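You operate a simulated robot arm through the tools that you are given. There is no shell and no other tool.

Carry out the task below with a simulated robot arm. There is one attempt and no reset: what you move stays moved.

## Task
Sieve the dusty beads through the red sieve, then pull out the black drawer.
Fine: sieve in the green shaker, all of the pink jug tipped in, jug back, shake lever worked till the beads are clean. Set down upright: pink jug.

It is judged by the outcome, as a careful person would: the job done as asked, and still so three seconds after it is handed in. It fails if anything else is knocked over, pushed out of place, dropped, spilled or broken.

## Robot
A 6-joint arm with a two-finger gripper, fixed in place. Base frame: the origin is on the floor under the middle of its stand, x ahead of it, y to its left, z up. Units: cm, degrees, N and s.
It reaches about 157.2 cm from its shoulder. Its first joint turns from -166.0 to 166.0 degrees. Payload 2.45 kg.
The tool frame sits at the grasp point between the pads (the TCP): z along the fingers, y along the line on which they close. The tips reach 2 cm beyond it. The gripper opens to 14 cm; its body begins 16.8 cm behind the TCP.
Orientation is told as [roll, pitch, yaw] about the base's x, y, z axes, in that order, counted from this pose: with the fingers straight down and closing along the base's y, the tool's x points along the base's -x, its y along +y and its z along -z.

## Interface
- The arm moves only by the tool jog_arm. Its argument "moves" is text: rows parted by semicolons, each of 7 numbers parted by spaces: the turn, a rotation vector about the base's x, y, z in degrees, then the shift along the base's x, y, z in m, then the opening in per cent of the stroke, from 0 (shut) to 100 (fully open). In form: rx ry rz x y z grip; .... A call has 1 to 20 rows; each row shifts and turns the commanded pose from where the row before left it. Rows are played at 5 a second. More than 5 cm and 8.6 degrees between two rows, or a gripper value outside its range, and nothing of the call is played. A pose out of reach is approached as far as the arm can. The call stops where the force on the tool passes 50 N (or 10 N more than at its start, if that is more) or the arm is blocked; 0.2 s more then pass. The fingers move at their own pace (about 4.5 cm/s each) and stop on an object; they squeeze with about 24 N. The grip force told is the motor's: it shows also when the fingers shut on nothing. Time passes only in rows, and 0.2 s behind the last, so rows that do not move let the fingers close. It gives the time, the measured TCP pose, the force on the tool (base axes), the opening and the grip force at its end, in the units of the frame above (readings bear some noise), with the torque about the TCP (base axes, N m) and any sound that the robot's microphone picked up, and new pictures: "show" is both (left out), scene, wrist or none.
- Cameras (640 x 400 px; columns grow to the right, rows downward): "scene" is fixed at [39.9, 65.07, 139.96]; the picture's right is [-0.77, -0.64, 0.00], its down [-0.44, 0.54, -0.72] and it looks along [0.46, -0.55, -0.70] (base axes); focal length 329 px, centre (320, 200). "wrist" rides on the gripper at [7.8, 1.1, -20.9] in the tool frame; the picture's right is [-0.14, 0.99, 0.00], its down [-0.92, -0.13, -0.37] and it looks along [-0.36, -0.05, 0.93] (tool axes); focal length 280 px, centre (320, 200). There is no depth. A picture from a camera that has moved, and an enlarged one, comes with that camera's place and axes in the base frame and with its lens.
- zoom(camera, box): a new picture of the part [left, top, right, bottom] of that camera's present view, enlarged. The clock stands still meanwhile.
- job_done(): hands the job in; it is judged then, once.

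Places have to be worked out from the pictures, the camera data and where the tool is seen. Open the gripper and draw the arm clear of the work before you hand the job in, unless the task says otherwise.

The tools are called after "Request:" by a JSON object that holds its "api" and its "payload". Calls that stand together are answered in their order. jog_arm: Moves the arm, as the interface text tells. Its arguments: {"type":"object","properties":{"moves":{"type":"string"},"show":{"type":"string","enum":["both","scene","wrist","none"]}},"required":["moves"]} The other tools are called the same way: zoom (camera, box) takes an enlarged picture of a part of a camera's view; job_done () hands the job in.

At the start:

```text
time: 0.0
tool_pos: [56.06, 30.95, 115.53]
tcp_rot: [0.0, 0.0, 0.1]
force: [-0.3, -0.1, -0.3]
wrist_torque: [-0.03, 0.0, 0.02]
finger_gap: 13.98
grip_force: 0.1
```

scene: 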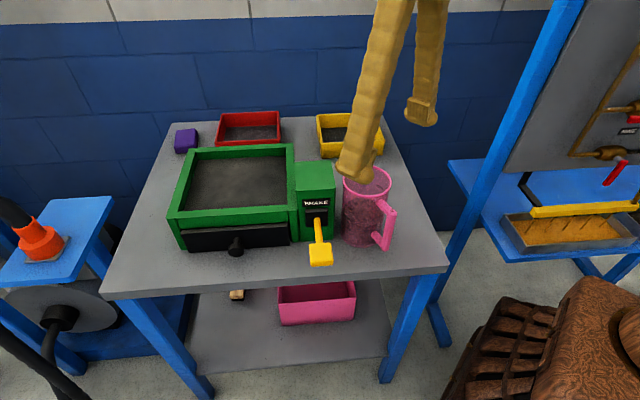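
wrist: 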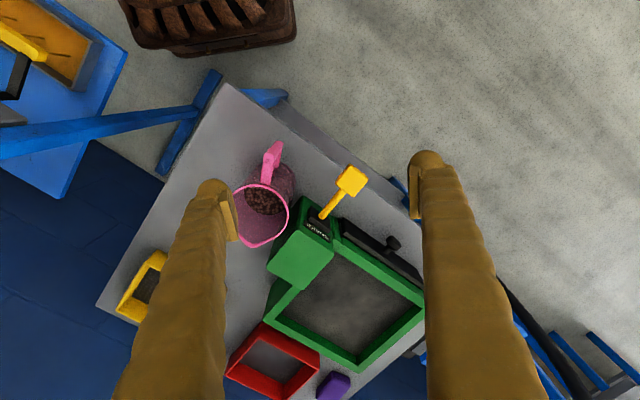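

I start by looking closer at the table: the green shaker with its lever, the sieves, the pink jug and the black drawer.

Request:
{"api": "zoom", "payload": {"camera": "scene", "box": [140, 90, 460, 290]}}

Request:
{"api": "zoom", "payload": {"camera": "wrist", "box": [90, 110, 450, 400]}}

Request:
{"api": "zoom", "payload": {"camera": "scene", "box": [280, 140, 420, 280]}}

```text
2.00 times, centred on (300, 190) of scene
camera zoom: at [39.9, 65.07, 139.96], right [-0.77, -0.64, 0.0], down [-0.44, 0.54, -0.72], along [0.46, -0.55, -0.7], focal length 657 px, centre (360, 220)
```

zoom: 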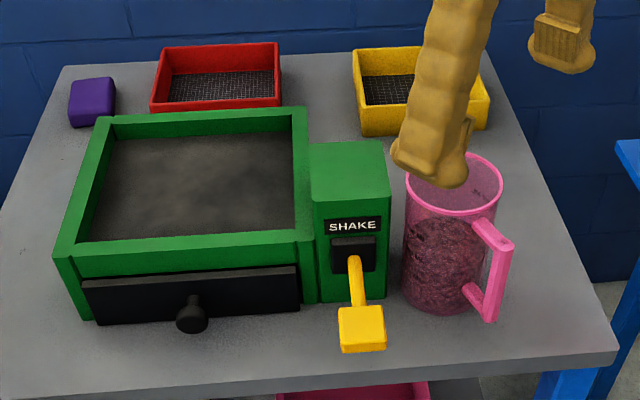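

```text
1.38 times, centred on (270, 255) of wrist
camera zoom: at [48.33, 32.22, 136.44], right [0.14, 0.99, 0.0], down [0.92, -0.13, 0.37], along [0.36, -0.05, -0.93], focal length 387 px, centre (389, 124)
```

zoom: 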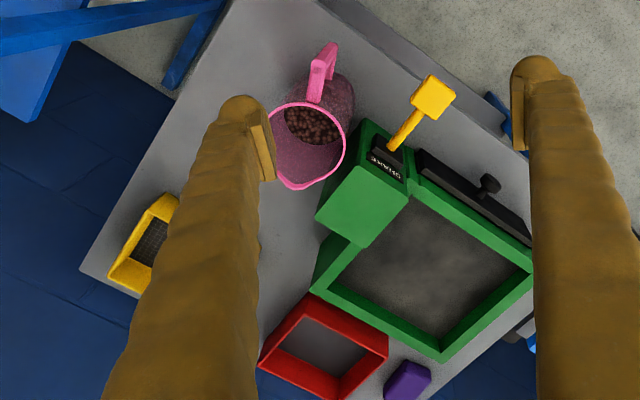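

```text
2.86 times, centred on (350, 210) of scene
camera zoom: at [39.9, 65.07, 139.96], right [-0.77, -0.64, 0.0], down [-0.44, 0.54, -0.72], along [0.46, -0.55, -0.7], focal length 939 px, centre (234, 171)
```

zoom: 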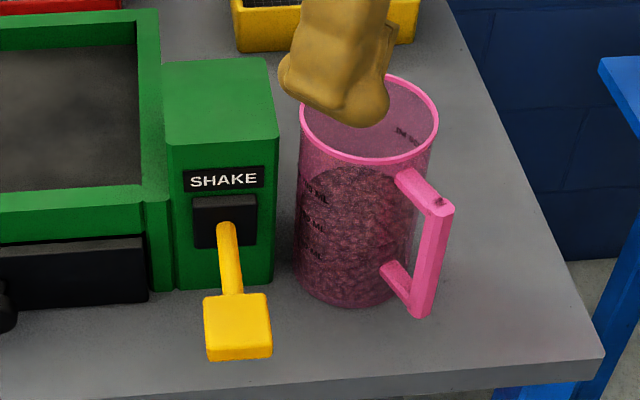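

The table is turned about 45° to the base axes, with its top near z≈80, and the jug rim comes out at about (64, 21.6, 98.5). I look closer at the shaker well, the sieves and the lever.

Request:
{"api": "zoom", "payload": {"camera": "scene", "box": [160, 130, 300, 260]}}

Request:
{"api": "zoom", "payload": {"camera": "scene", "box": [205, 100, 295, 156]}}

Request:
{"api": "zoom", "payload": {"camera": "wrist", "box": [215, 220, 435, 400]}}

Request:
{"api": "zoom", "payload": {"camera": "scene", "box": [305, 100, 385, 165]}}

```text
3.08 times, centred on (230, 195) of scene
camera zoom: at [39.9, 65.07, 139.96], right [-0.77, -0.64, 0.0], down [-0.44, 0.54, -0.72], along [0.46, -0.55, -0.7], focal length 1011 px, centre (597, 215)
```

zoom: 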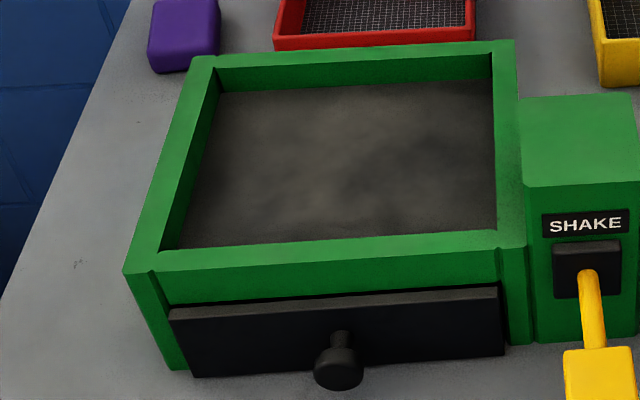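

```text
7.11 times, centred on (250, 128) of scene
camera zoom: at [39.9, 65.07, 139.96], right [-0.77, -0.64, 0.0], down [-0.44, 0.54, -0.72], along [0.46, -0.55, -0.7], focal length 2336 px, centre (818, 712)
```

zoom: 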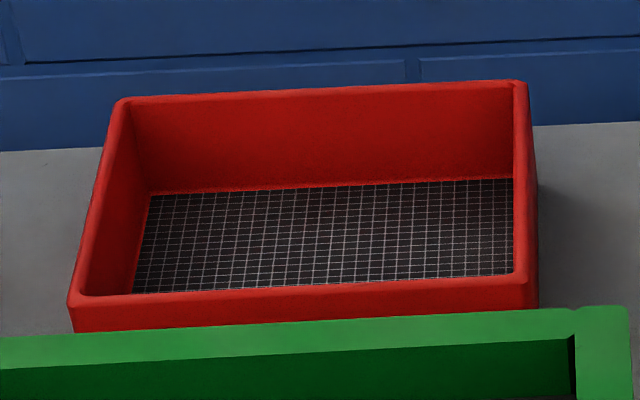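

```text
2.22 times, centred on (325, 310) of wrist
camera zoom: at [48.33, 32.22, 136.44], right [0.14, 0.99, 0.0], down [0.92, -0.13, 0.37], along [0.36, -0.05, -0.93], focal length 623 px, centre (309, -44)
```

zoom: 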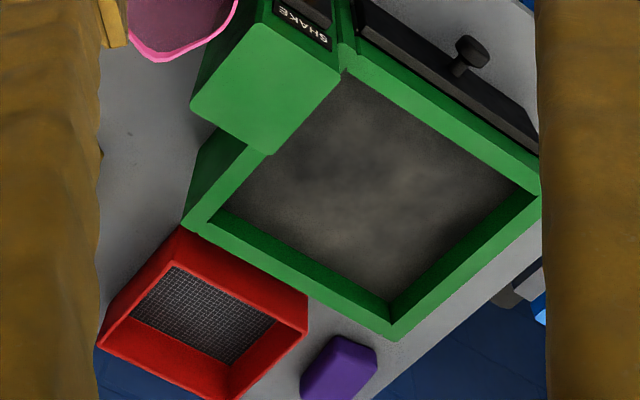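

```text
6.15 times, centred on (345, 132) of scene
camera zoom: at [39.9, 65.07, 139.96], right [-0.77, -0.64, 0.0], down [-0.44, 0.54, -0.72], along [0.46, -0.55, -0.7], focal length 2022 px, centre (166, 615)
```

zoom: 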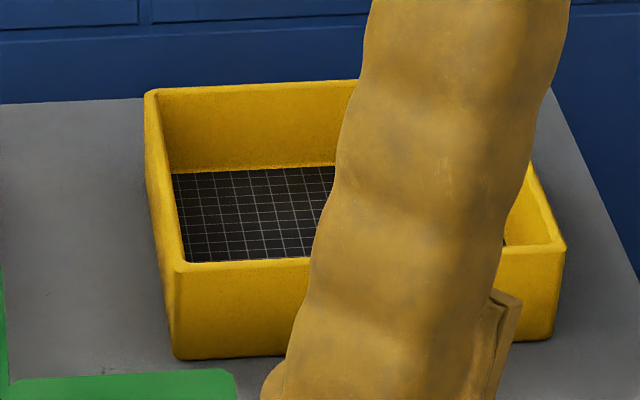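

The geometry so far:
- **Red sieve:** about 18.5×16 cm, centred near (114, 10.5), rim z≈85.5.
- **Shaker well:** about 23×21.5 cm, centred near (93, 31.5), top z≈89.6.
- **Jug:** handle points towards the robot.

First I move over the sieve's front wall, yawed 45° and half open, to check before descending.

Request:
{"api": "jog_arm", "payload": {"moves": "0 0 3.214 0.0375 -0.0108 -0.0075 43;0 0 3.214 0.0375 -0.0108 -0.0075 43;0 0 3.214 0.0375 -0.0108 -0.0075 43;0 0 3.214 0.0375 -0.0108 -0.0075 43;0 0 3.214 0.0375 -0.0108 -0.0075 43;0 0 3.214 0.0375 -0.0108 -0.0075 43;0 0 3.214 0.0375 -0.0108 -0.0075 43;0 0 3.214 0.0375 -0.0108 -0.0075 43;0 0 3.214 0.0375 -0.0108 -0.0075 43;0 0 3.214 0.0375 -0.0108 -0.0075 43;0 0 3.214 0.0375 -0.0108 -0.0075 43;0 0 3.214 0.0375 -0.0108 -0.0075 43;0 0 3.214 0.0375 -0.0108 -0.0075 43;0 0 3.214 0.0375 -0.0108 -0.0075 43;0 0 0 0 0 0 43"}}

```text
time: 3.2
tool_pos: [108.53, 15.78, 104.86]
tcp_rot: [0.0, -0.1, 45.0]
force: [-0.4, -0.1, 0.1]
wrist_torque: [0.02, 0.02, -0.01]
finger_gap: 6.0
grip_force: 0.3
camera wrist: at [102.27, 11.24, 125.92], right [-0.6, 0.8, 0.0], down [0.74, 0.56, 0.37], along [0.29, 0.22, -0.93], focal length 280 px, centre (320, 200)
```

scene: 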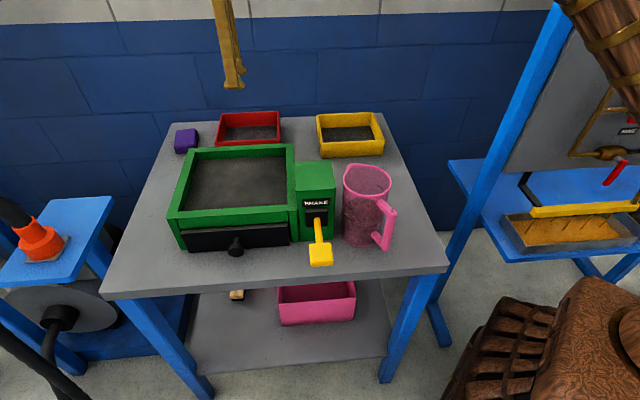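
wrist: 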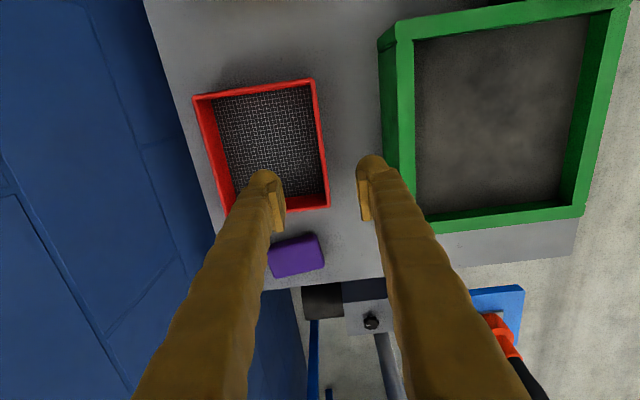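

The wrist view confirms the front wall's rim directly below the TCP (u≈88, w≈65.3). I descend most of the way and check again.

Request:
{"api": "jog_arm", "payload": {"moves": "0 0 0 0 0 -0.045 43;0 0 0 0 0 -0.045 43;0 0 0 0 0 -0.04 43;0 0 0 0 0 -0.03 43;0 0 0 0 0 -0.01 43;0 0 0 0 0 0 43"}}

Request:
{"api": "zoom", "payload": {"camera": "scene", "box": [205, 80, 305, 150]}}

```text
time: 4.6
tool_pos: [108.69, 15.9, 87.83]
tcp_rot: [-0.1, -0.1, 44.9]
force: [0.5, -0.1, 0.2]
wrist_torque: [-0.02, 0.01, -0.03]
finger_gap: 5.98
grip_force: 0.0
camera wrist: at [102.42, 11.29, 108.85], right [-0.6, 0.8, 0.0], down [0.74, 0.56, 0.37], along [0.29, 0.22, -0.93], focal length 280 px, centre (320, 200)
```

scene: 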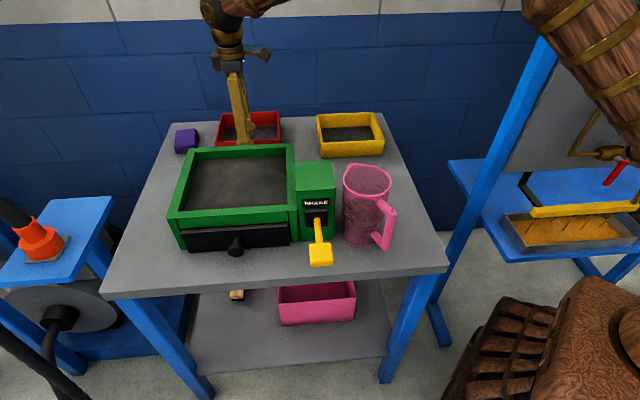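
wrist: 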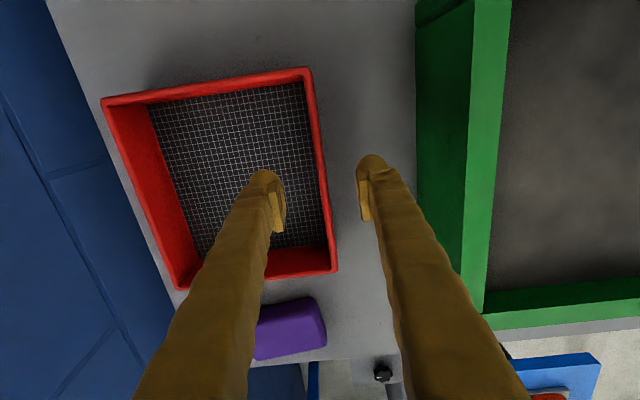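

```text
5.71 times, centred on (255, 115) of scene
camera zoom: at [39.9, 65.07, 139.96], right [-0.77, -0.64, 0.0], down [-0.44, 0.54, -0.72], along [0.46, -0.55, -0.7], focal length 1878 px, centre (691, 686)
```

zoom: 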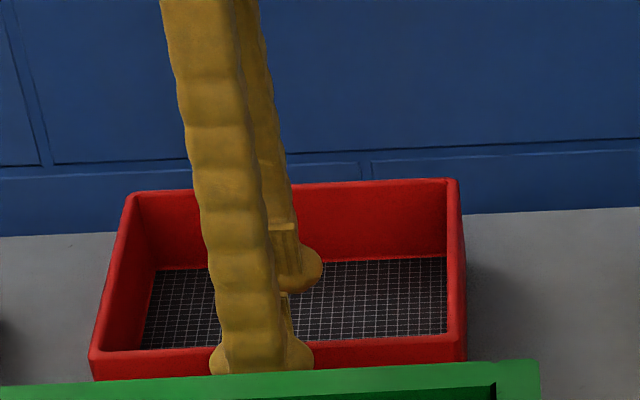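

The rim is at z≈85.6, the fingers straddle the front wall, and the tips are just above the rim. I lower 2.4 cm and close on the wall.

Request:
{"api": "jog_arm", "payload": {"moves": "0 0 0 -0.001 0.001 -0.012 43;0 0 0 0 0 -0.012 43;0 0 0 0 0 0 43;0 0 0 0 0 0 0;0 0 0 0 0 0 0;0 0 0 0 0 0 0;0 0 0 0 0 0 0;0 0 0 0 0 0 0"}}

```text
time: 6.4
tool_pos: [108.62, 15.86, 85.39]
tcp_rot: [0.0, 0.0, 44.9]
force: [-0.8, 0.4, -0.1]
wrist_torque: [-0.01, -0.02, 0.04]
finger_gap: 0.59
grip_force: 24.2
camera wrist: at [102.29, 11.35, 106.4], right [-0.6, 0.8, 0.0], down [0.74, 0.56, 0.37], along [0.29, 0.22, -0.93], focal length 280 px, centre (320, 200)
```

scene: 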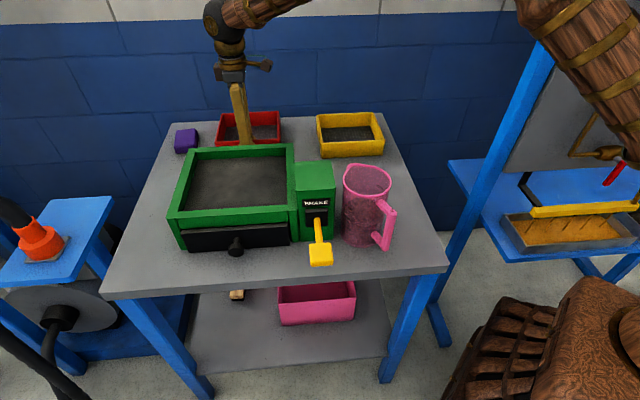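
wrist: 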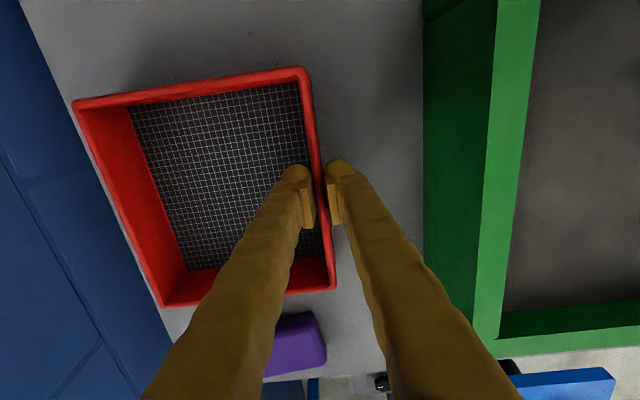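

The fingers hold the wall, which is 0.6 cm thick. I lift slowly to see that the sieve comes along level.

Request:
{"api": "jog_arm", "payload": {"moves": "0 0 0 0 0 0.01 0;0 0 0 0 0 0.02 0;0 0 0 0 0 0.02 0;0 0 0 0 0 0 0"}}

Request:
{"api": "zoom", "payload": {"camera": "scene", "box": [175, 70, 315, 160]}}

```text
time: 7.4
tool_pos: [108.5, 16.01, 90.36]
tcp_rot: [0.0, 0.1, 44.8]
force: [-0.4, 0.2, -1.6]
wrist_torque: [0.1, 0.09, 0.0]
finger_gap: 0.63
grip_force: 24.0
camera wrist: at [102.22, 11.41, 111.34], right [-0.6, 0.8, 0.0], down [0.74, 0.56, 0.37], along [0.29, 0.22, -0.93], focal length 280 px, centre (320, 200)
```

scene: 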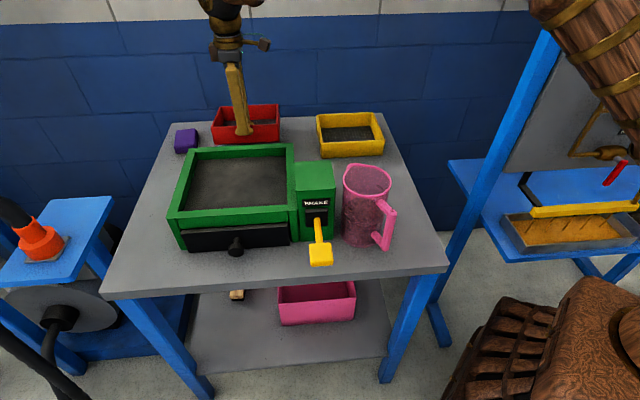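
wrist: 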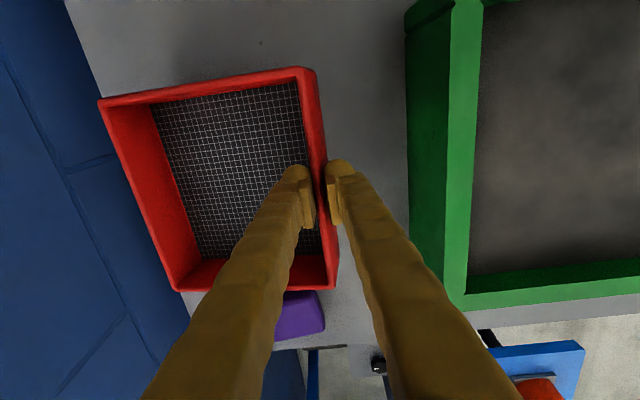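

```text
4.44 times, centred on (245, 115) of scene
camera zoom: at [39.9, 65.07, 139.96], right [-0.77, -0.64, 0.0], down [-0.44, 0.54, -0.72], along [0.46, -0.55, -0.7], focal length 1460 px, centre (653, 578)
```

zoom: 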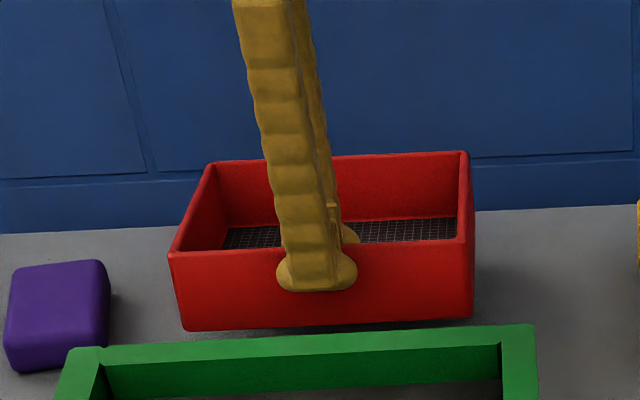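

The sieve is held but its back edge droops about 7°. I raise it clear of the shaker, tilt the gripper to level it, and carry it forward along the table's depth direction over the well.

Request:
{"api": "jog_arm", "payload": {"moves": "0 0 0 0 0 0.03 0;-1.25 -1.25 0 0 0 0.035 0;-1.25 -1.25 0 0 0 0.035 0;-1.25 -1.25 0 0 0 0.01 0;-1.25 -1.25 0 0 0 0 0;0 0 0 -0.012 0.012 0 0;0 0 0 -0.023 0.023 0 0;0 0 0 -0.025 0.025 0 0;0 0 0 -0.025 0.025 0 0;0 0 0 -0.025 0.025 0 0;0 0 0 -0.025 0.025 0 0;0 0 0 -0.025 0.025 0 0;0 0 0 -0.025 0.025 0 0;0 0 0 -0.014 0.014 0 0;0 0 0 -0.01 0.01 0 0;0 0 0 0 0 0 0"}}

Request:
{"api": "zoom", "payload": {"camera": "scene", "box": [150, 90, 340, 270]}}

```text
time: 10.8
tool_pos: [87.69, 36.76, 101.48]
tcp_rot: [-7.1, 0.0, 45.0]
force: [-0.6, 0.3, -1.4]
wrist_torque: [0.11, 0.09, -0.01]
finger_gap: 0.66
grip_force: 24.2
camera wrist: at [79.54, 34.04, 122.24], right [-0.6, 0.79, -0.12], down [0.71, 0.59, 0.38], along [0.37, 0.14, -0.92], focal length 280 px, centre (320, 200)
```

scene: 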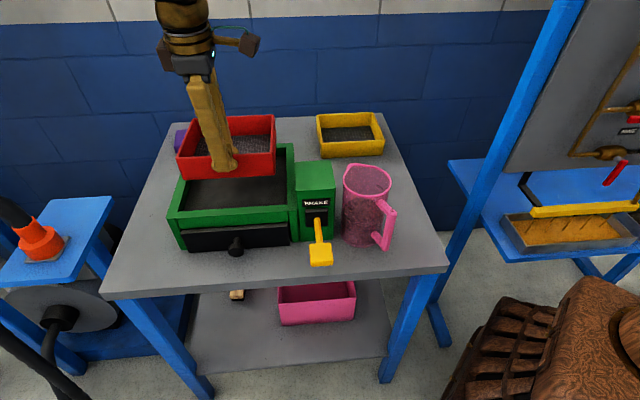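
wrist: 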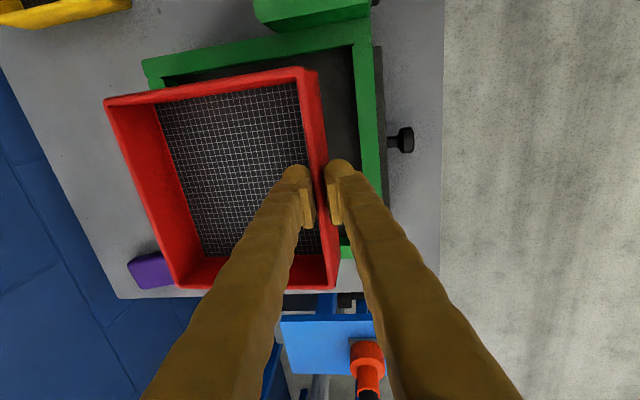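

```text
2.22 times, centred on (245, 180) of scene
camera zoom: at [39.9, 65.07, 139.96], right [-0.77, -0.64, 0.0], down [-0.44, 0.54, -0.72], along [0.46, -0.55, -0.7], focal length 730 px, centre (487, 244)
```

zoom: 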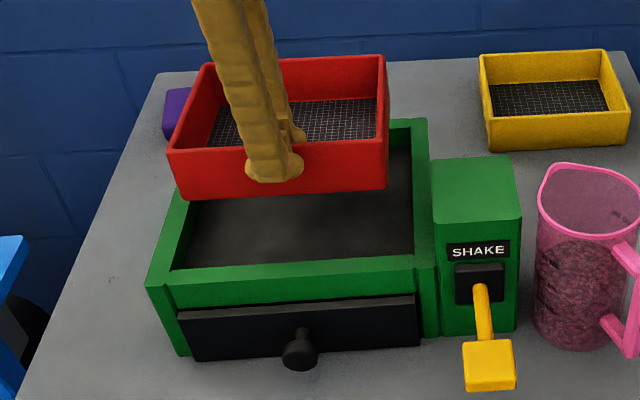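

The sieve is level over the well, with centres u≈88.0 against 87.9 and w≈43.9 against 43.2. I shift 0.5 cm forward and lower it in, with small steps at the end to feel contact.

Request:
{"api": "jog_arm", "payload": {"moves": "0 0 0 -0.0035 0.0035 -0.02 0;0 0 0 0 0 -0.025 0;0 0 0 0 0 -0.02 0;0 0 0 0 0 -0.01 0;0 0 0 0 0 -0.005 0;0 0 0 0 0 0 0"}}

Request:
{"api": "zoom", "payload": {"camera": "scene", "box": [150, 90, 340, 270]}}

```text
time: 12.2
tool_pos: [87.14, 37.1, 93.47]
tcp_rot: [-7.0, 0.0, 44.9]
force: [-1.7, 0.0, 4.1]
wrist_torque: [0.02, 0.11, -0.03]
finger_gap: 0.58
grip_force: 23.8
camera wrist: at [79.17, 34.4, 114.15], right [-0.6, 0.79, -0.12], down [0.71, 0.59, 0.38], along [0.38, 0.14, -0.92], focal length 280 px, centre (320, 200)
```

scene: 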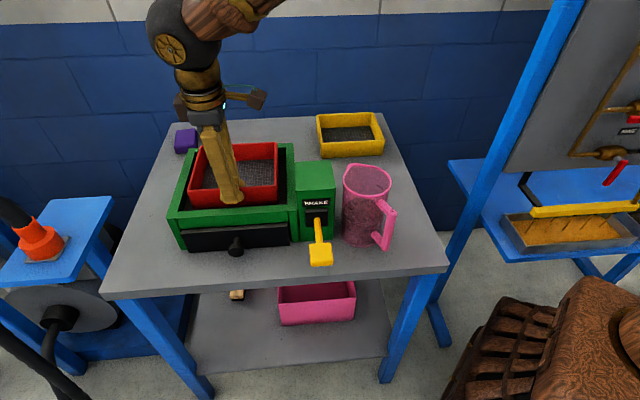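
wrist: 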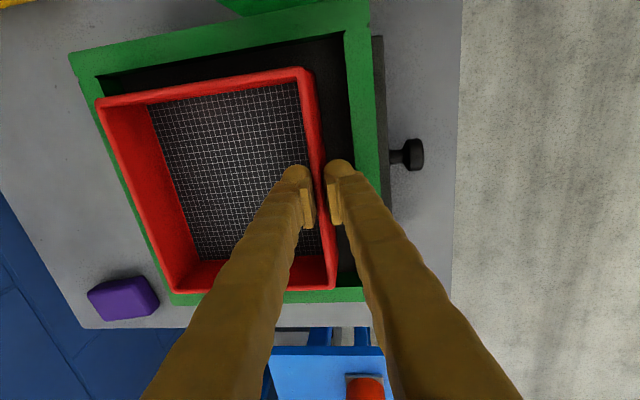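

```text
2.22 times, centred on (245, 180) of scene
camera zoom: at [39.9, 65.07, 139.96], right [-0.77, -0.64, 0.0], down [-0.44, 0.54, -0.72], along [0.46, -0.55, -0.7], focal length 730 px, centre (487, 244)
```

zoom: 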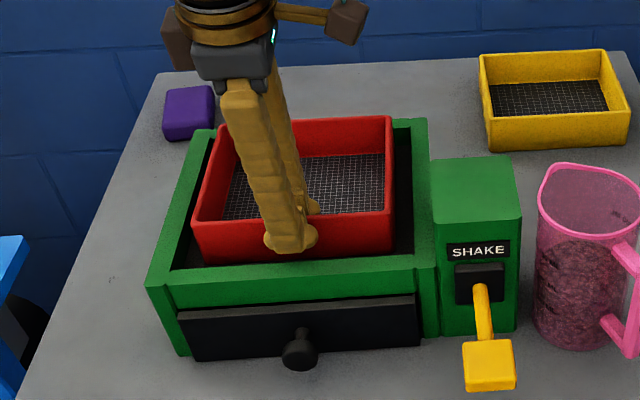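

Contact is beginning: the vertical force went from −1.4 to +4.1 N. I lower a few millimetres more so the front edge settles too.

Request:
{"api": "jog_arm", "payload": {"moves": "0 0 0 0 0 -0.003 0;0.8 0.8 0 0 0 -0.003 0;0.8 0.8 0 0 0 -0.002 0;0 0 0 0 0 0 0", "show": "wrist"}}

Request:
{"api": "zoom", "payload": {"camera": "scene", "box": [170, 120, 300, 220]}}

```text
time: 13.2
tool_pos: [87.22, 37.12, 92.65]
tcp_rot: [-4.8, 0.0, 44.9]
force: [2.7, 2.2, 18.3]
wrist_torque: [0.14, -0.12, -0.03]
finger_gap: 0.58
grip_force: 23.9
camera wrist: at [79.74, 33.77, 113.5], right [-0.6, 0.8, -0.08], down [0.72, 0.58, 0.38], along [0.35, 0.17, -0.92], focal length 280 px, centre (320, 200)
```

wrist: 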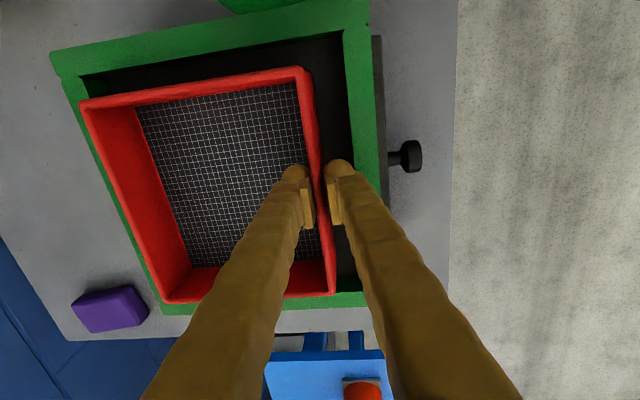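

```text
4.00 times, centred on (235, 170) of scene
camera zoom: at [39.9, 65.07, 139.96], right [-0.77, -0.64, 0.0], down [-0.44, 0.54, -0.72], along [0.46, -0.55, -0.7], focal length 1314 px, centre (660, 320)
```

zoom: 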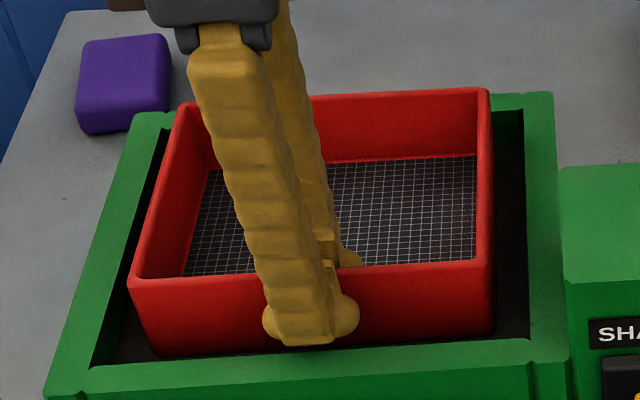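

With 18 N upward the sieve is firmly seated. I open the fingers a little, then lift straight out.

Request:
{"api": "jog_arm", "payload": {"moves": "0 0 0 0 0 0.003 0;0 0 0 0 0 0.001 25;0 0 0 0 0 0 25;0 0 0 0 0 0 25;0 0 0 0 0 0.02 25;0 0 0 0 0 0.04 25;0 0 0 0 0 0.04 25;0.9 0.9 0 0 0 0.02 25;0.9 0.9 0 0 0 0.02 25;0.9 0.9 0 0 0 0 25;0.8 0.8 0 0 0 0 25;0 0 0 0 0 0 25"}}

Request:
{"api": "zoom", "payload": {"camera": "scene", "box": [150, 110, 310, 260]}}

```text
time: 15.8
tool_pos: [87.31, 37.21, 107.11]
tcp_rot: [0.1, -0.1, 44.9]
force: [-0.8, 0.1, 0.7]
wrist_torque: [0.01, 0.04, 0.03]
finger_gap: 3.51
grip_force: 0.0
camera wrist: at [81.06, 32.57, 128.14], right [-0.6, 0.8, 0.0], down [0.74, 0.56, 0.37], along [0.29, 0.22, -0.93], focal length 280 px, centre (320, 200)
```

scene: 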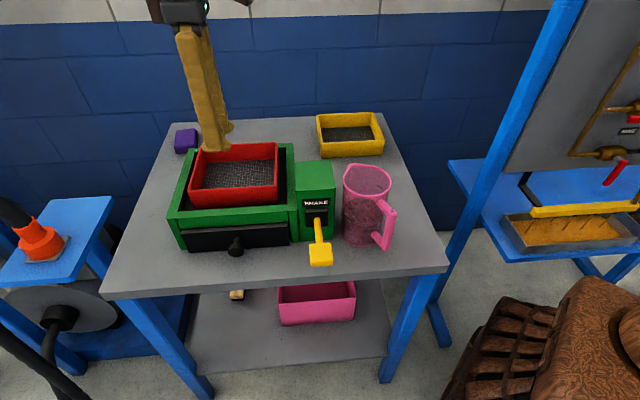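
wrist: 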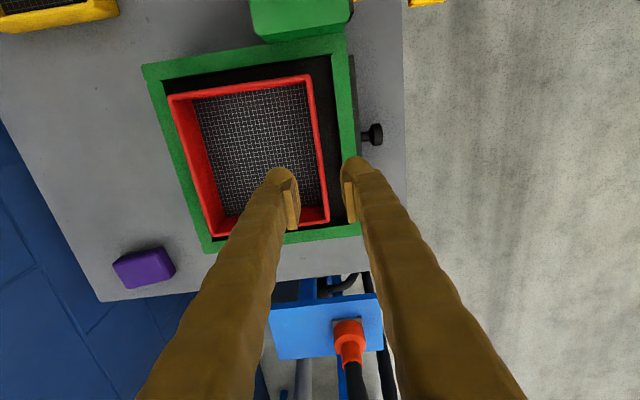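

```text
2.67 times, centred on (230, 185) of scene
camera zoom: at [39.9, 65.07, 139.96], right [-0.77, -0.64, 0.0], down [-0.44, 0.54, -0.72], along [0.46, -0.55, -0.7], focal length 876 px, centre (560, 240)
```

zoom: 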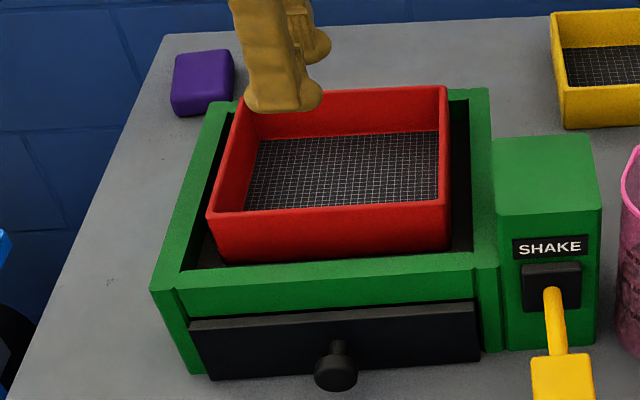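

The sieve sits centred in the well, with its rim at about z 92.8 and centre near (93.0, 31.3). Next I look closely at the jug and lever from the fixed camera to plan the jug grasp.

Request:
{"api": "zoom", "payload": {"camera": "scene", "box": [325, 155, 415, 260]}}

Request:
{"api": "zoom", "payload": {"camera": "scene", "box": [290, 155, 350, 275]}}

```text
3.81 times, centred on (370, 208) of scene
camera zoom: at [39.9, 65.07, 139.96], right [-0.77, -0.64, 0.0], down [-0.44, 0.54, -0.72], along [0.46, -0.55, -0.7], focal length 1252 px, centre (130, 171)
```

zoom: 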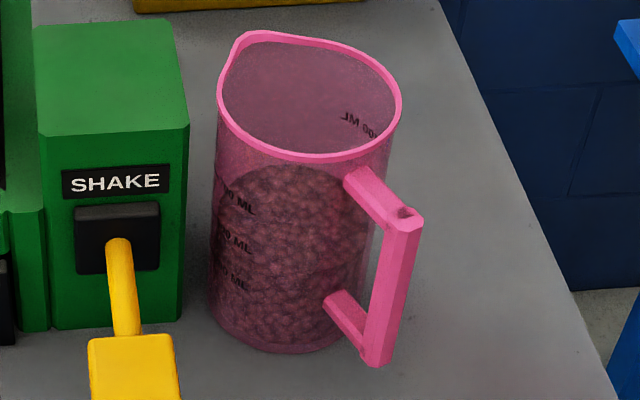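

```text
3.33 times, centred on (320, 215) of scene
camera zoom: at [39.9, 65.07, 139.96], right [-0.77, -0.64, 0.0], down [-0.44, 0.54, -0.72], along [0.46, -0.55, -0.7], focal length 1095 px, centre (320, 150)
```

zoom: 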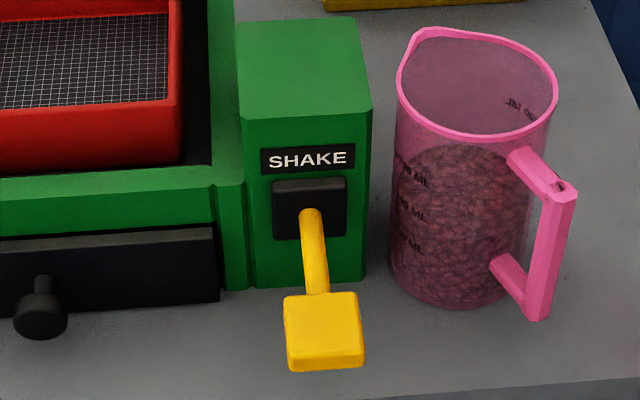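

The refined jug estimate is axis (64.8, 20.8), rim z≈96.8, diameter ≈9.6, table z≈80.6, and handle towards about 164°. I'll take it with the gripper horizontal and the fingers straddling the handle. First I move back above the jug while yawing.

Request:
{"api": "jog_arm", "payload": {"moves": "0 0 0 0 0 0.03 25;0 0 -7.56 -0.0401 -0.0171 0.003 40;0 0 -7.56 -0.0401 -0.0171 0.003 60;0 0 -7.56 -0.0401 -0.0171 0.003 80;0 0 -7.56 -0.0401 -0.0171 0.003 80;0 0 -7.56 -0.0401 -0.0171 0.003 80;0 0 -7.56 -0.0401 -0.0171 0.003 80;0 0 -7.56 -0.0401 -0.0171 0.003 80;0 0 -7.56 -0.0401 -0.0171 0.003 80;0 0 0 0 0 0 80"}}

```text
time: 18.0
tool_pos: [55.23, 23.65, 112.64]
tcp_rot: [0.0, 0.0, -15.6]
force: [-0.4, 0.6, -0.4]
wrist_torque: [0.01, 0.02, 0.0]
finger_gap: 11.19
grip_force: 0.1
camera wrist: at [48.05, 26.87, 133.72], right [0.4, 0.92, 0.0], down [0.85, -0.37, 0.37], along [0.34, -0.14, -0.93], focal length 280 px, centre (320, 200)
```

scene: 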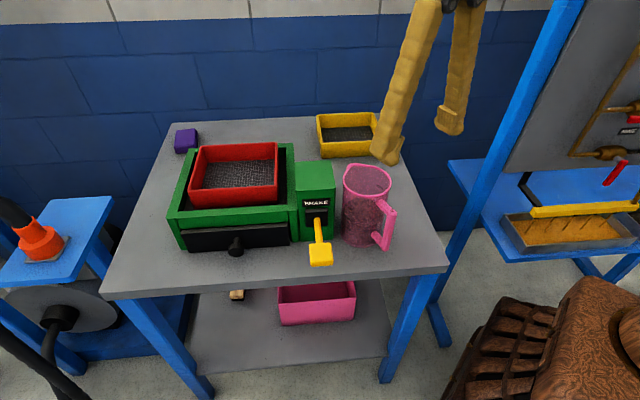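
wrist: 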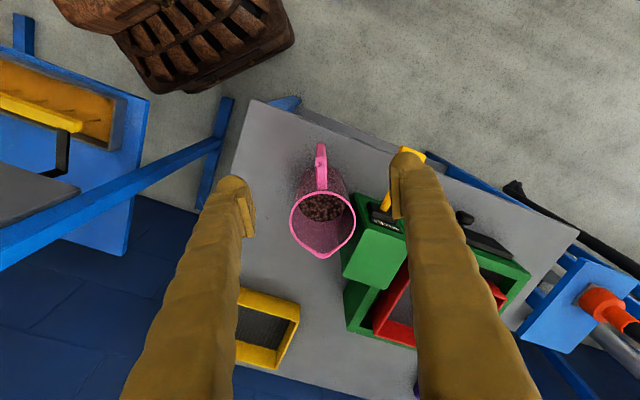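

From above, the jug, handle and spout line up with the image's vertical axis. I zoom in to fix the jug axis and handle direction precisely.

Request:
{"api": "zoom", "payload": {"camera": "wrist", "box": [260, 130, 420, 270]}}

```text
2.86 times, centred on (340, 200) of wrist
camera zoom: at [48.05, 26.87, 133.72], right [0.4, 0.92, 0.0], down [0.85, -0.37, 0.37], along [0.34, -0.14, -0.93], focal length 801 px, centre (263, 200)
```

zoom: 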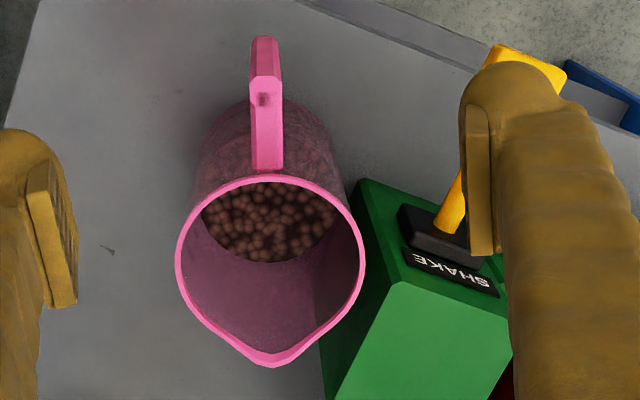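

Two views put the jug axis near (64.8, 20.4) with the spout and handle line at about −22°. I adjust the yaw and pitch the gripper up to horizontal behind and above the jug.

Request:
{"api": "jog_arm", "payload": {"moves": "0 0 -6.4 0.003 0.005 0 82;-3.065 -7.586 0 0 0 0 82;-3.065 -7.586 0 0 0 0 82;-3.065 -7.586 0 0 0 0 82;-3.065 -7.586 0 0 0 0 82;-3.065 -7.586 0 0 0 0 82;-3.065 -7.586 0 0 0 0 82;-3.065 -7.586 0 0 0 0 82;-3.065 -7.586 0 0 0 0 82;-3.065 -7.586 0 0 0 0 82;-3.065 -7.586 0 0 0 0 82;-3.065 -7.586 0 0 0 0 82;0 0 0 0 0 0 82"}}

```text
time: 20.8
tool_pos: [55.44, 24.2, 112.49]
tcp_rot: [-77.2, -90.0, 55.3]
force: [0.7, 1.2, -0.5]
wrist_torque: [0.01, -0.01, -0.03]
finger_gap: 11.46
grip_force: 0.0
camera wrist: at [36.57, 33.16, 104.85], right [0.37, 0.92, 0.14], down [-0.39, 0.02, 0.92], along [0.84, -0.4, 0.36], focal length 280 px, centre (320, 200)
```

scene: 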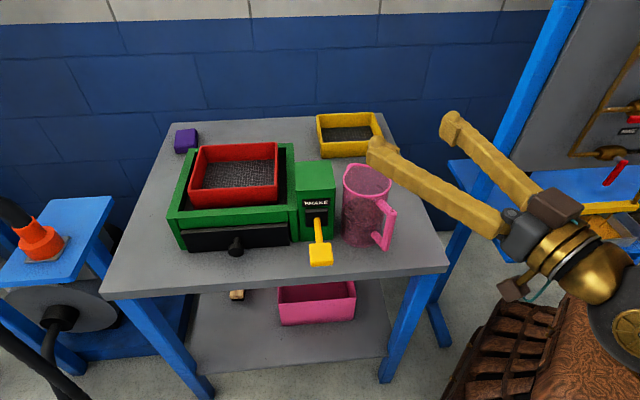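
wrist: 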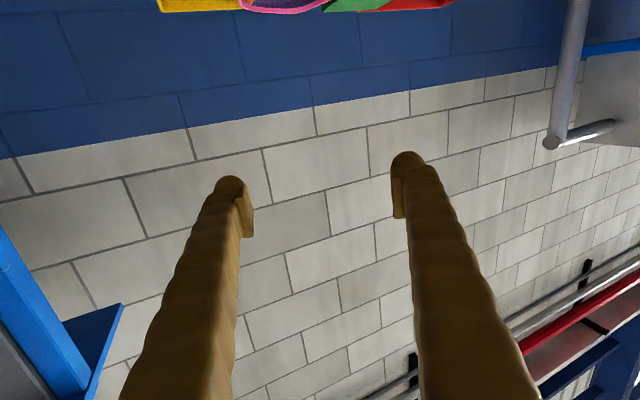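

The arm reaches the horizontal pose well. Before taking the jug I test in free air that the wrist can roll far enough for pouring, mouth towards the shaker.

Request:
{"api": "jog_arm", "payload": {"moves": "-7.79 3.147 0 0 0 0 82;-7.79 3.147 0 0 0 0 82;-7.79 3.147 0 0 0 0 82;-7.79 3.147 0 0 0 0 82;-7.79 3.147 0 0 0 0 82;-7.79 3.147 0 0 0 0 82;-7.79 3.147 0 0 0 0 82;-7.79 3.147 0 0 0 0 82;-7.79 3.147 0 0 0 0 82;-7.79 3.147 0 0 0 0 82;-7.79 3.147 0 0 0 0 82;-7.79 3.147 0 0 0 0 82;-7.79 3.147 0 0 0 0 82;-7.79 3.147 0 0 0 0 82;-7.79 3.147 0 0 0 0 82;-7.79 3.147 0 0 0 0 82;-7.79 3.147 0 0 0 0 82;0 0 0 0 0 0 82"}}

```text
time: 24.6
tool_pos: [55.46, 24.1, 112.5]
tcp_rot: [-89.7, 52.8, 68.0]
force: [-0.7, 1.0, 0.4]
wrist_torque: [0.0, 0.03, 0.02]
finger_gap: 11.48
grip_force: 0.0
camera wrist: at [34.1, 26.92, 118.28], right [-0.27, -0.65, -0.71], down [-0.09, 0.75, -0.66], along [0.96, -0.11, -0.26], focal length 280 px, centre (320, 200)
```

scene: 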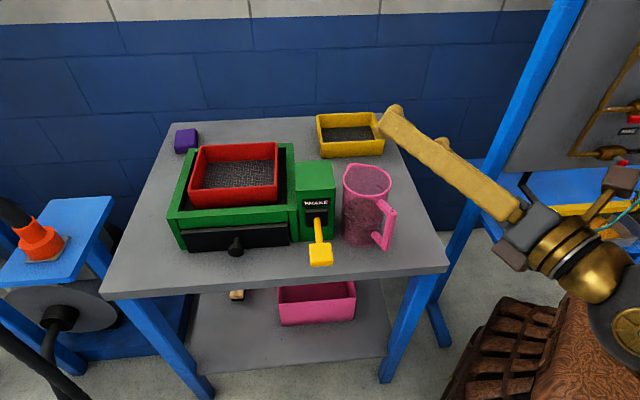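
wrist: 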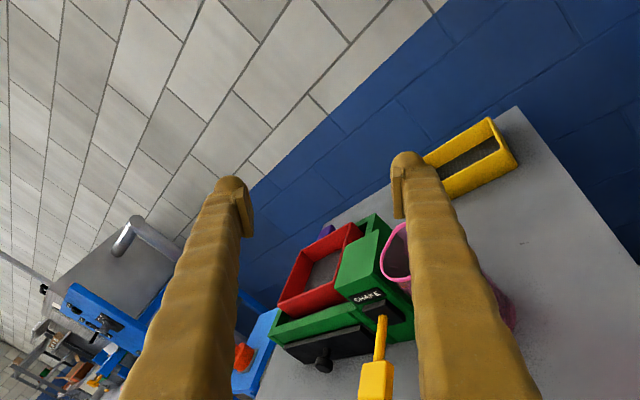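

The roll of about −143° is reachable. I roll back to upright and lower to just above jug height, behind the handle.

Request:
{"api": "jog_arm", "payload": {"moves": "7.79 -3.147 0 0 0 0 82;7.79 -3.147 0 0 0 0 82;7.79 -3.147 0 0 0 0 82;7.79 -3.147 0 0 0 0 82;7.79 -3.147 0 0 0 0 82;7.79 -3.147 0 0 0 0 82;7.79 -3.147 0 0 0 0 82;7.79 -3.147 0 0 0 0 82;7.79 -3.147 0 0 0 0 82;7.79 -3.147 0 0 0 0 82;7.79 -3.147 0 0 0 0 82;7.79 -3.147 0 0 0 0 82;7.79 -3.147 0 0 0 0 82;7.79 -3.147 0 0 0 0 82;7.79 -3.147 0 0 0 0 82;7.79 -3.147 0 0 0 0 82;7.79 -3.147 0 0 0 0 82;0 0 0 0 0 -0.04 82;0 0 0 0 0 -0.035 82;0 0 0 0 0 0 82"}}

```text
time: 28.8
tool_pos: [56.79, 26.21, 105.83]
tcp_rot: [-33.9, -90.0, 11.8]
force: [-0.3, -0.2, -0.2]
wrist_torque: [-0.02, 0.01, 0.01]
finger_gap: 11.48
grip_force: 0.0
out of reach, approached as far as the arm can: row 18, 19
camera wrist: at [37.9, 35.17, 98.07], right [0.37, 0.92, 0.14], down [-0.39, 0.02, 0.92], along [0.84, -0.39, 0.36], focal length 280 px, centre (320, 200)
```

scene: 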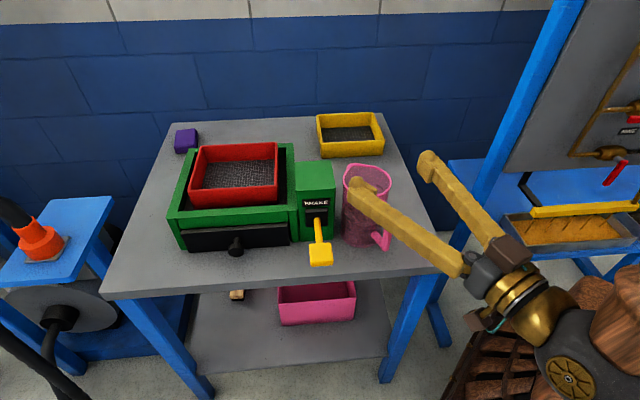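
wrist: 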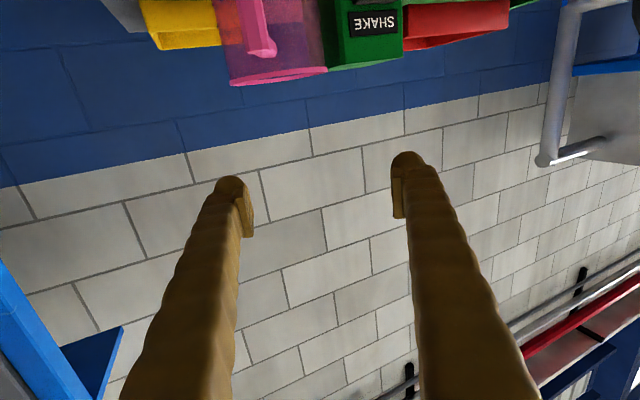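

The low horizontal pose is too close to the base (rows 18 and 19 were out of reach). Instead I pitch the fingers 30° down, which keeps the wrist higher, and place the TCP above the jug for a vertical descent with the fingers straddling jug and handle.

Request:
{"api": "jog_arm", "payload": {"moves": "0 0 0 0.01 -0.004 0.03 82;2.81 6.954 0 0.015 -0.006 0.01 82;2.81 6.954 0 0.02 -0.008 0 82;2.81 6.954 0 0.02 -0.008 0 82;2.81 6.954 0 0.0215 -0.0083 0 82;0 0 0 0 0 0 82"}}

Request:
{"api": "zoom", "payload": {"camera": "scene", "box": [290, 100, 450, 260]}}

```text
time: 30.2
tool_pos: [65.43, 22.62, 109.81]
tcp_rot: [0.0, -59.9, -21.9]
force: [-0.2, 0.2, 0.0]
wrist_torque: [-0.02, 0.02, 0.02]
finger_gap: 11.48
grip_force: 0.0
camera wrist: at [45.48, 32.01, 113.61], right [0.43, 0.89, 0.12], down [0.08, -0.17, 0.98], along [0.9, -0.41, -0.15], focal length 280 px, centre (320, 200)
```

scene: 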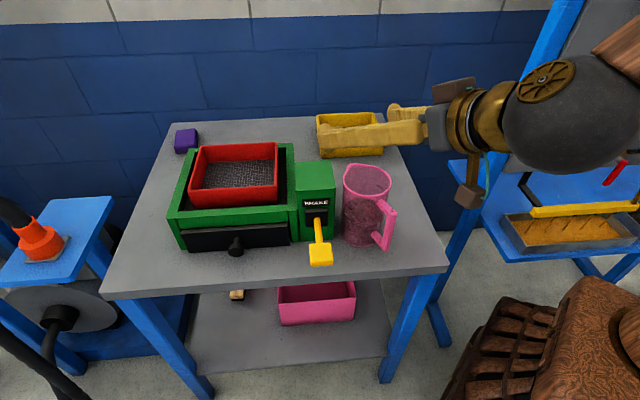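
wrist: 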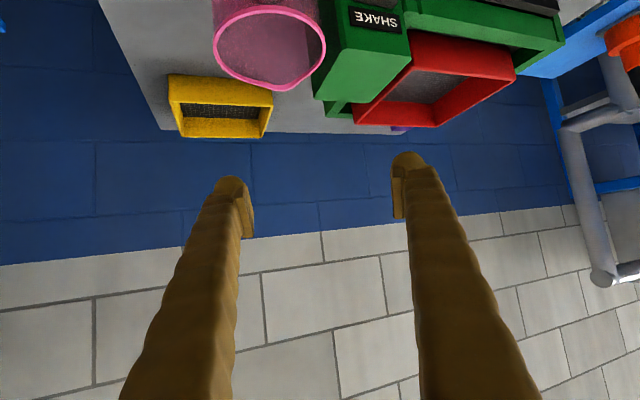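

```text
2.50 times, centred on (370, 180) of scene
camera zoom: at [39.9, 65.07, 139.96], right [-0.77, -0.64, 0.0], down [-0.44, 0.54, -0.72], along [0.46, -0.55, -0.7], focal length 821 px, centre (195, 250)
```

zoom: 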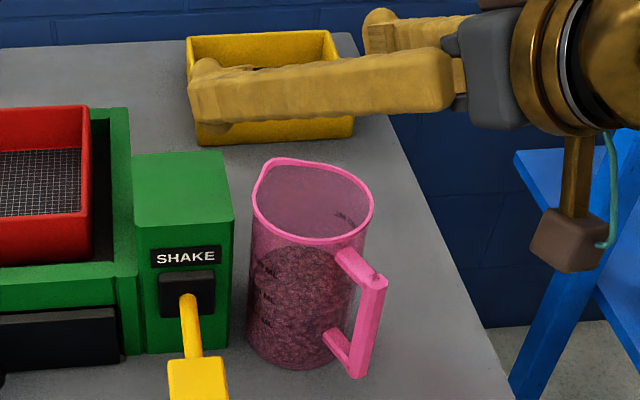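

The arm now points 30° down at yaw −22°. Combining all views, the jug axis lateral coordinate is consistent at 43.2±0.2. I correct sideways and lower to just above the rim, then look.

Request:
{"api": "jog_arm", "payload": {"moves": "0 0 0 -0.007 -0.0095 -0.03 82;0 0 0 -0.007 -0.0094 -0.03 82;0 0 0 0 0 -0.028 82;0 0 0 0 0 0 82"}}

Request:
{"api": "zoom", "payload": {"camera": "scene", "box": [290, 120, 450, 260]}}

Request:
{"api": "zoom", "payload": {"camera": "wrist", "box": [180, 0, 440, 240]}}

```text
time: 31.2
tool_pos: [64.09, 20.74, 101.01]
tcp_rot: [0.2, -59.9, -22.0]
force: [-1.1, 0.1, 0.0]
wrist_torque: [0.02, 0.02, 0.02]
finger_gap: 11.5
grip_force: 0.0
camera wrist: at [44.1, 30.09, 104.77], right [0.43, 0.89, 0.12], down [0.08, -0.17, 0.98], along [0.9, -0.41, -0.15], focal length 280 px, centre (320, 200)
```

scene: 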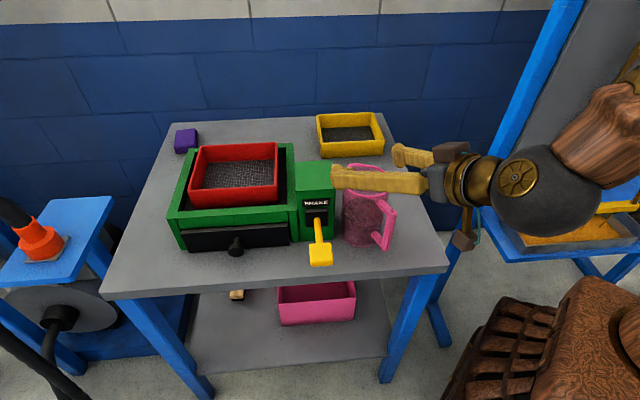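
wrist: 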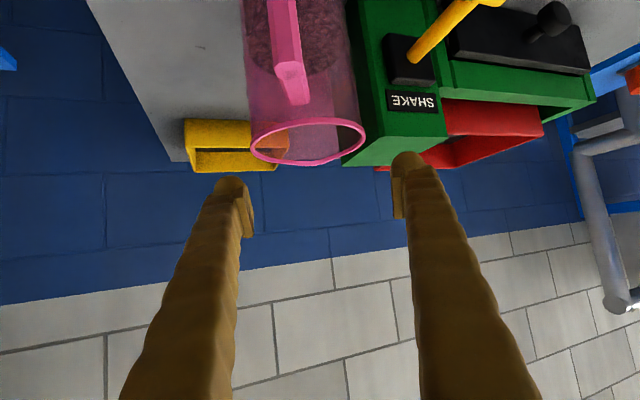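

```text
2.86 times, centred on (370, 190) of scene
camera zoom: at [39.9, 65.07, 139.96], right [-0.77, -0.64, 0.0], down [-0.44, 0.54, -0.72], along [0.46, -0.55, -0.7], focal length 939 px, centre (177, 229)
```

zoom: 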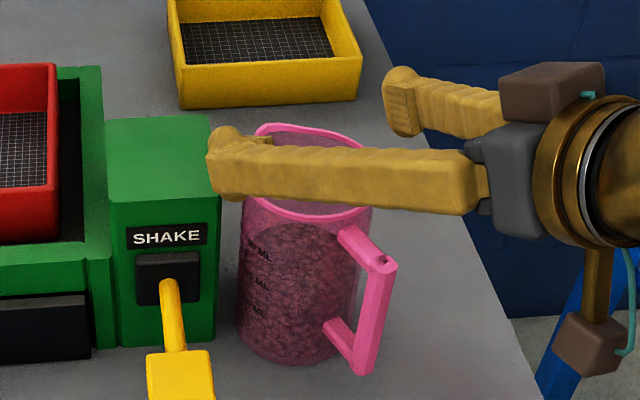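

```text
1.67 times, centred on (310, 120) of wrist
camera zoom: at [44.1, 30.09, 104.77], right [0.43, 0.89, 0.12], down [0.08, -0.17, 0.98], along [0.9, -0.41, -0.15], focal length 467 px, centre (337, 333)
```

zoom: 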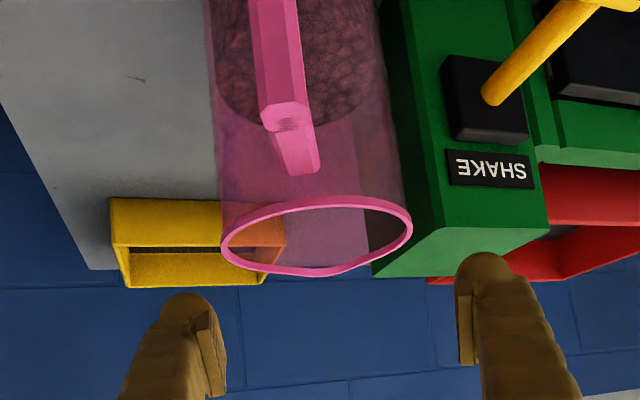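

The jug lies between the fingers within about 0.2 cm. I back off half a centimetre from the column and descend part-way, watching for contact.

Request:
{"api": "jog_arm", "payload": {"moves": "0 0 0 -0.005 0.001 0 82;0 0 0 0 0 -0.025 82;0 0 0 0 0 -0.025 82;0 0 0 0 0 -0.01 82;0 0 0 0 0 0 82"}}

Request:
{"api": "zoom", "payload": {"camera": "scene", "box": [290, 120, 450, 260]}}

Request:
{"api": "zoom", "payload": {"camera": "wrist", "box": [180, 0, 440, 240]}}

```text
time: 32.4
tool_pos: [63.64, 21.04, 94.8]
tcp_rot: [0.2, -60.0, -22.0]
force: [-0.2, -0.3, 0.9]
wrist_torque: [0.03, 0.04, 0.0]
finger_gap: 11.46
grip_force: 0.2
camera wrist: at [43.69, 30.31, 98.59], right [0.43, 0.89, 0.12], down [0.08, -0.17, 0.98], along [0.9, -0.41, -0.15], focal length 280 px, centre (320, 200)
```

scene: 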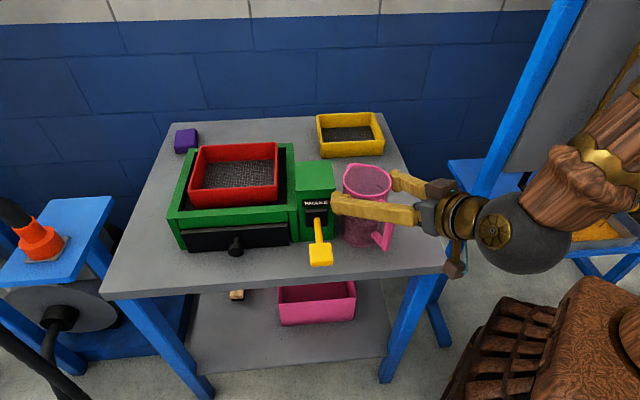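
wrist: 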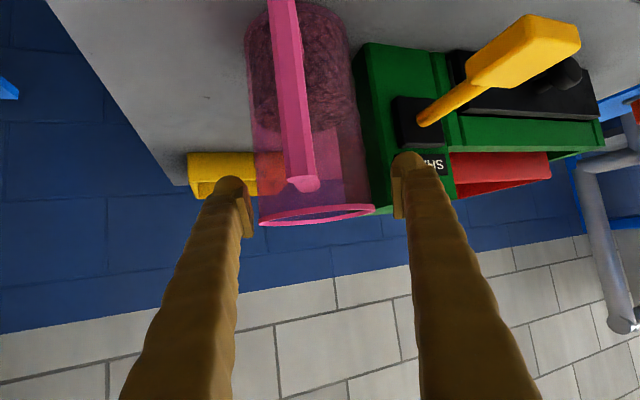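

```text
2.86 times, centred on (370, 190) of scene
camera zoom: at [39.9, 65.07, 139.96], right [-0.77, -0.64, 0.0], down [-0.44, 0.54, -0.72], along [0.46, -0.55, -0.7], focal length 939 px, centre (177, 229)
```

zoom: 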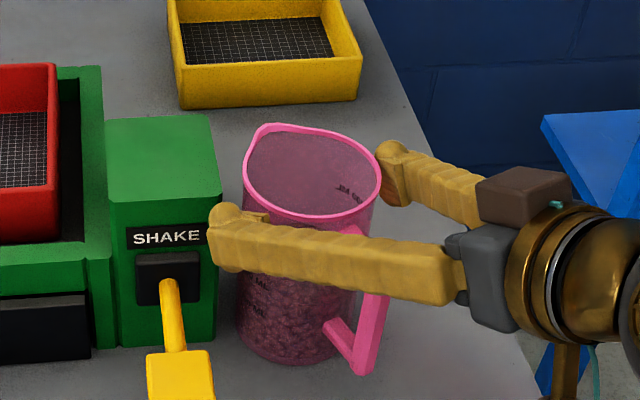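

```text
1.67 times, centred on (310, 120) of wrist
camera zoom: at [43.69, 30.31, 98.59], right [0.43, 0.89, 0.12], down [0.08, -0.17, 0.98], along [0.9, -0.41, -0.15], focal length 467 px, centre (337, 333)
```

zoom: 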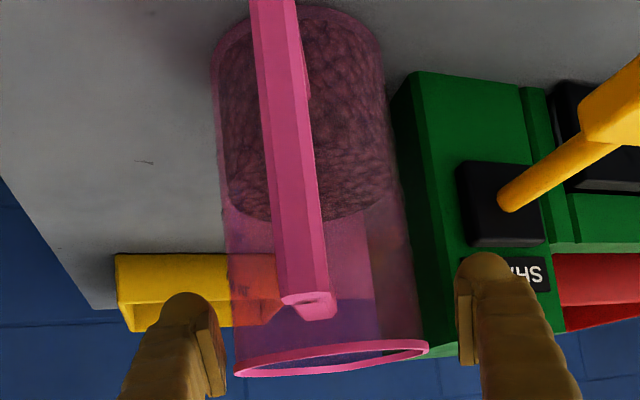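

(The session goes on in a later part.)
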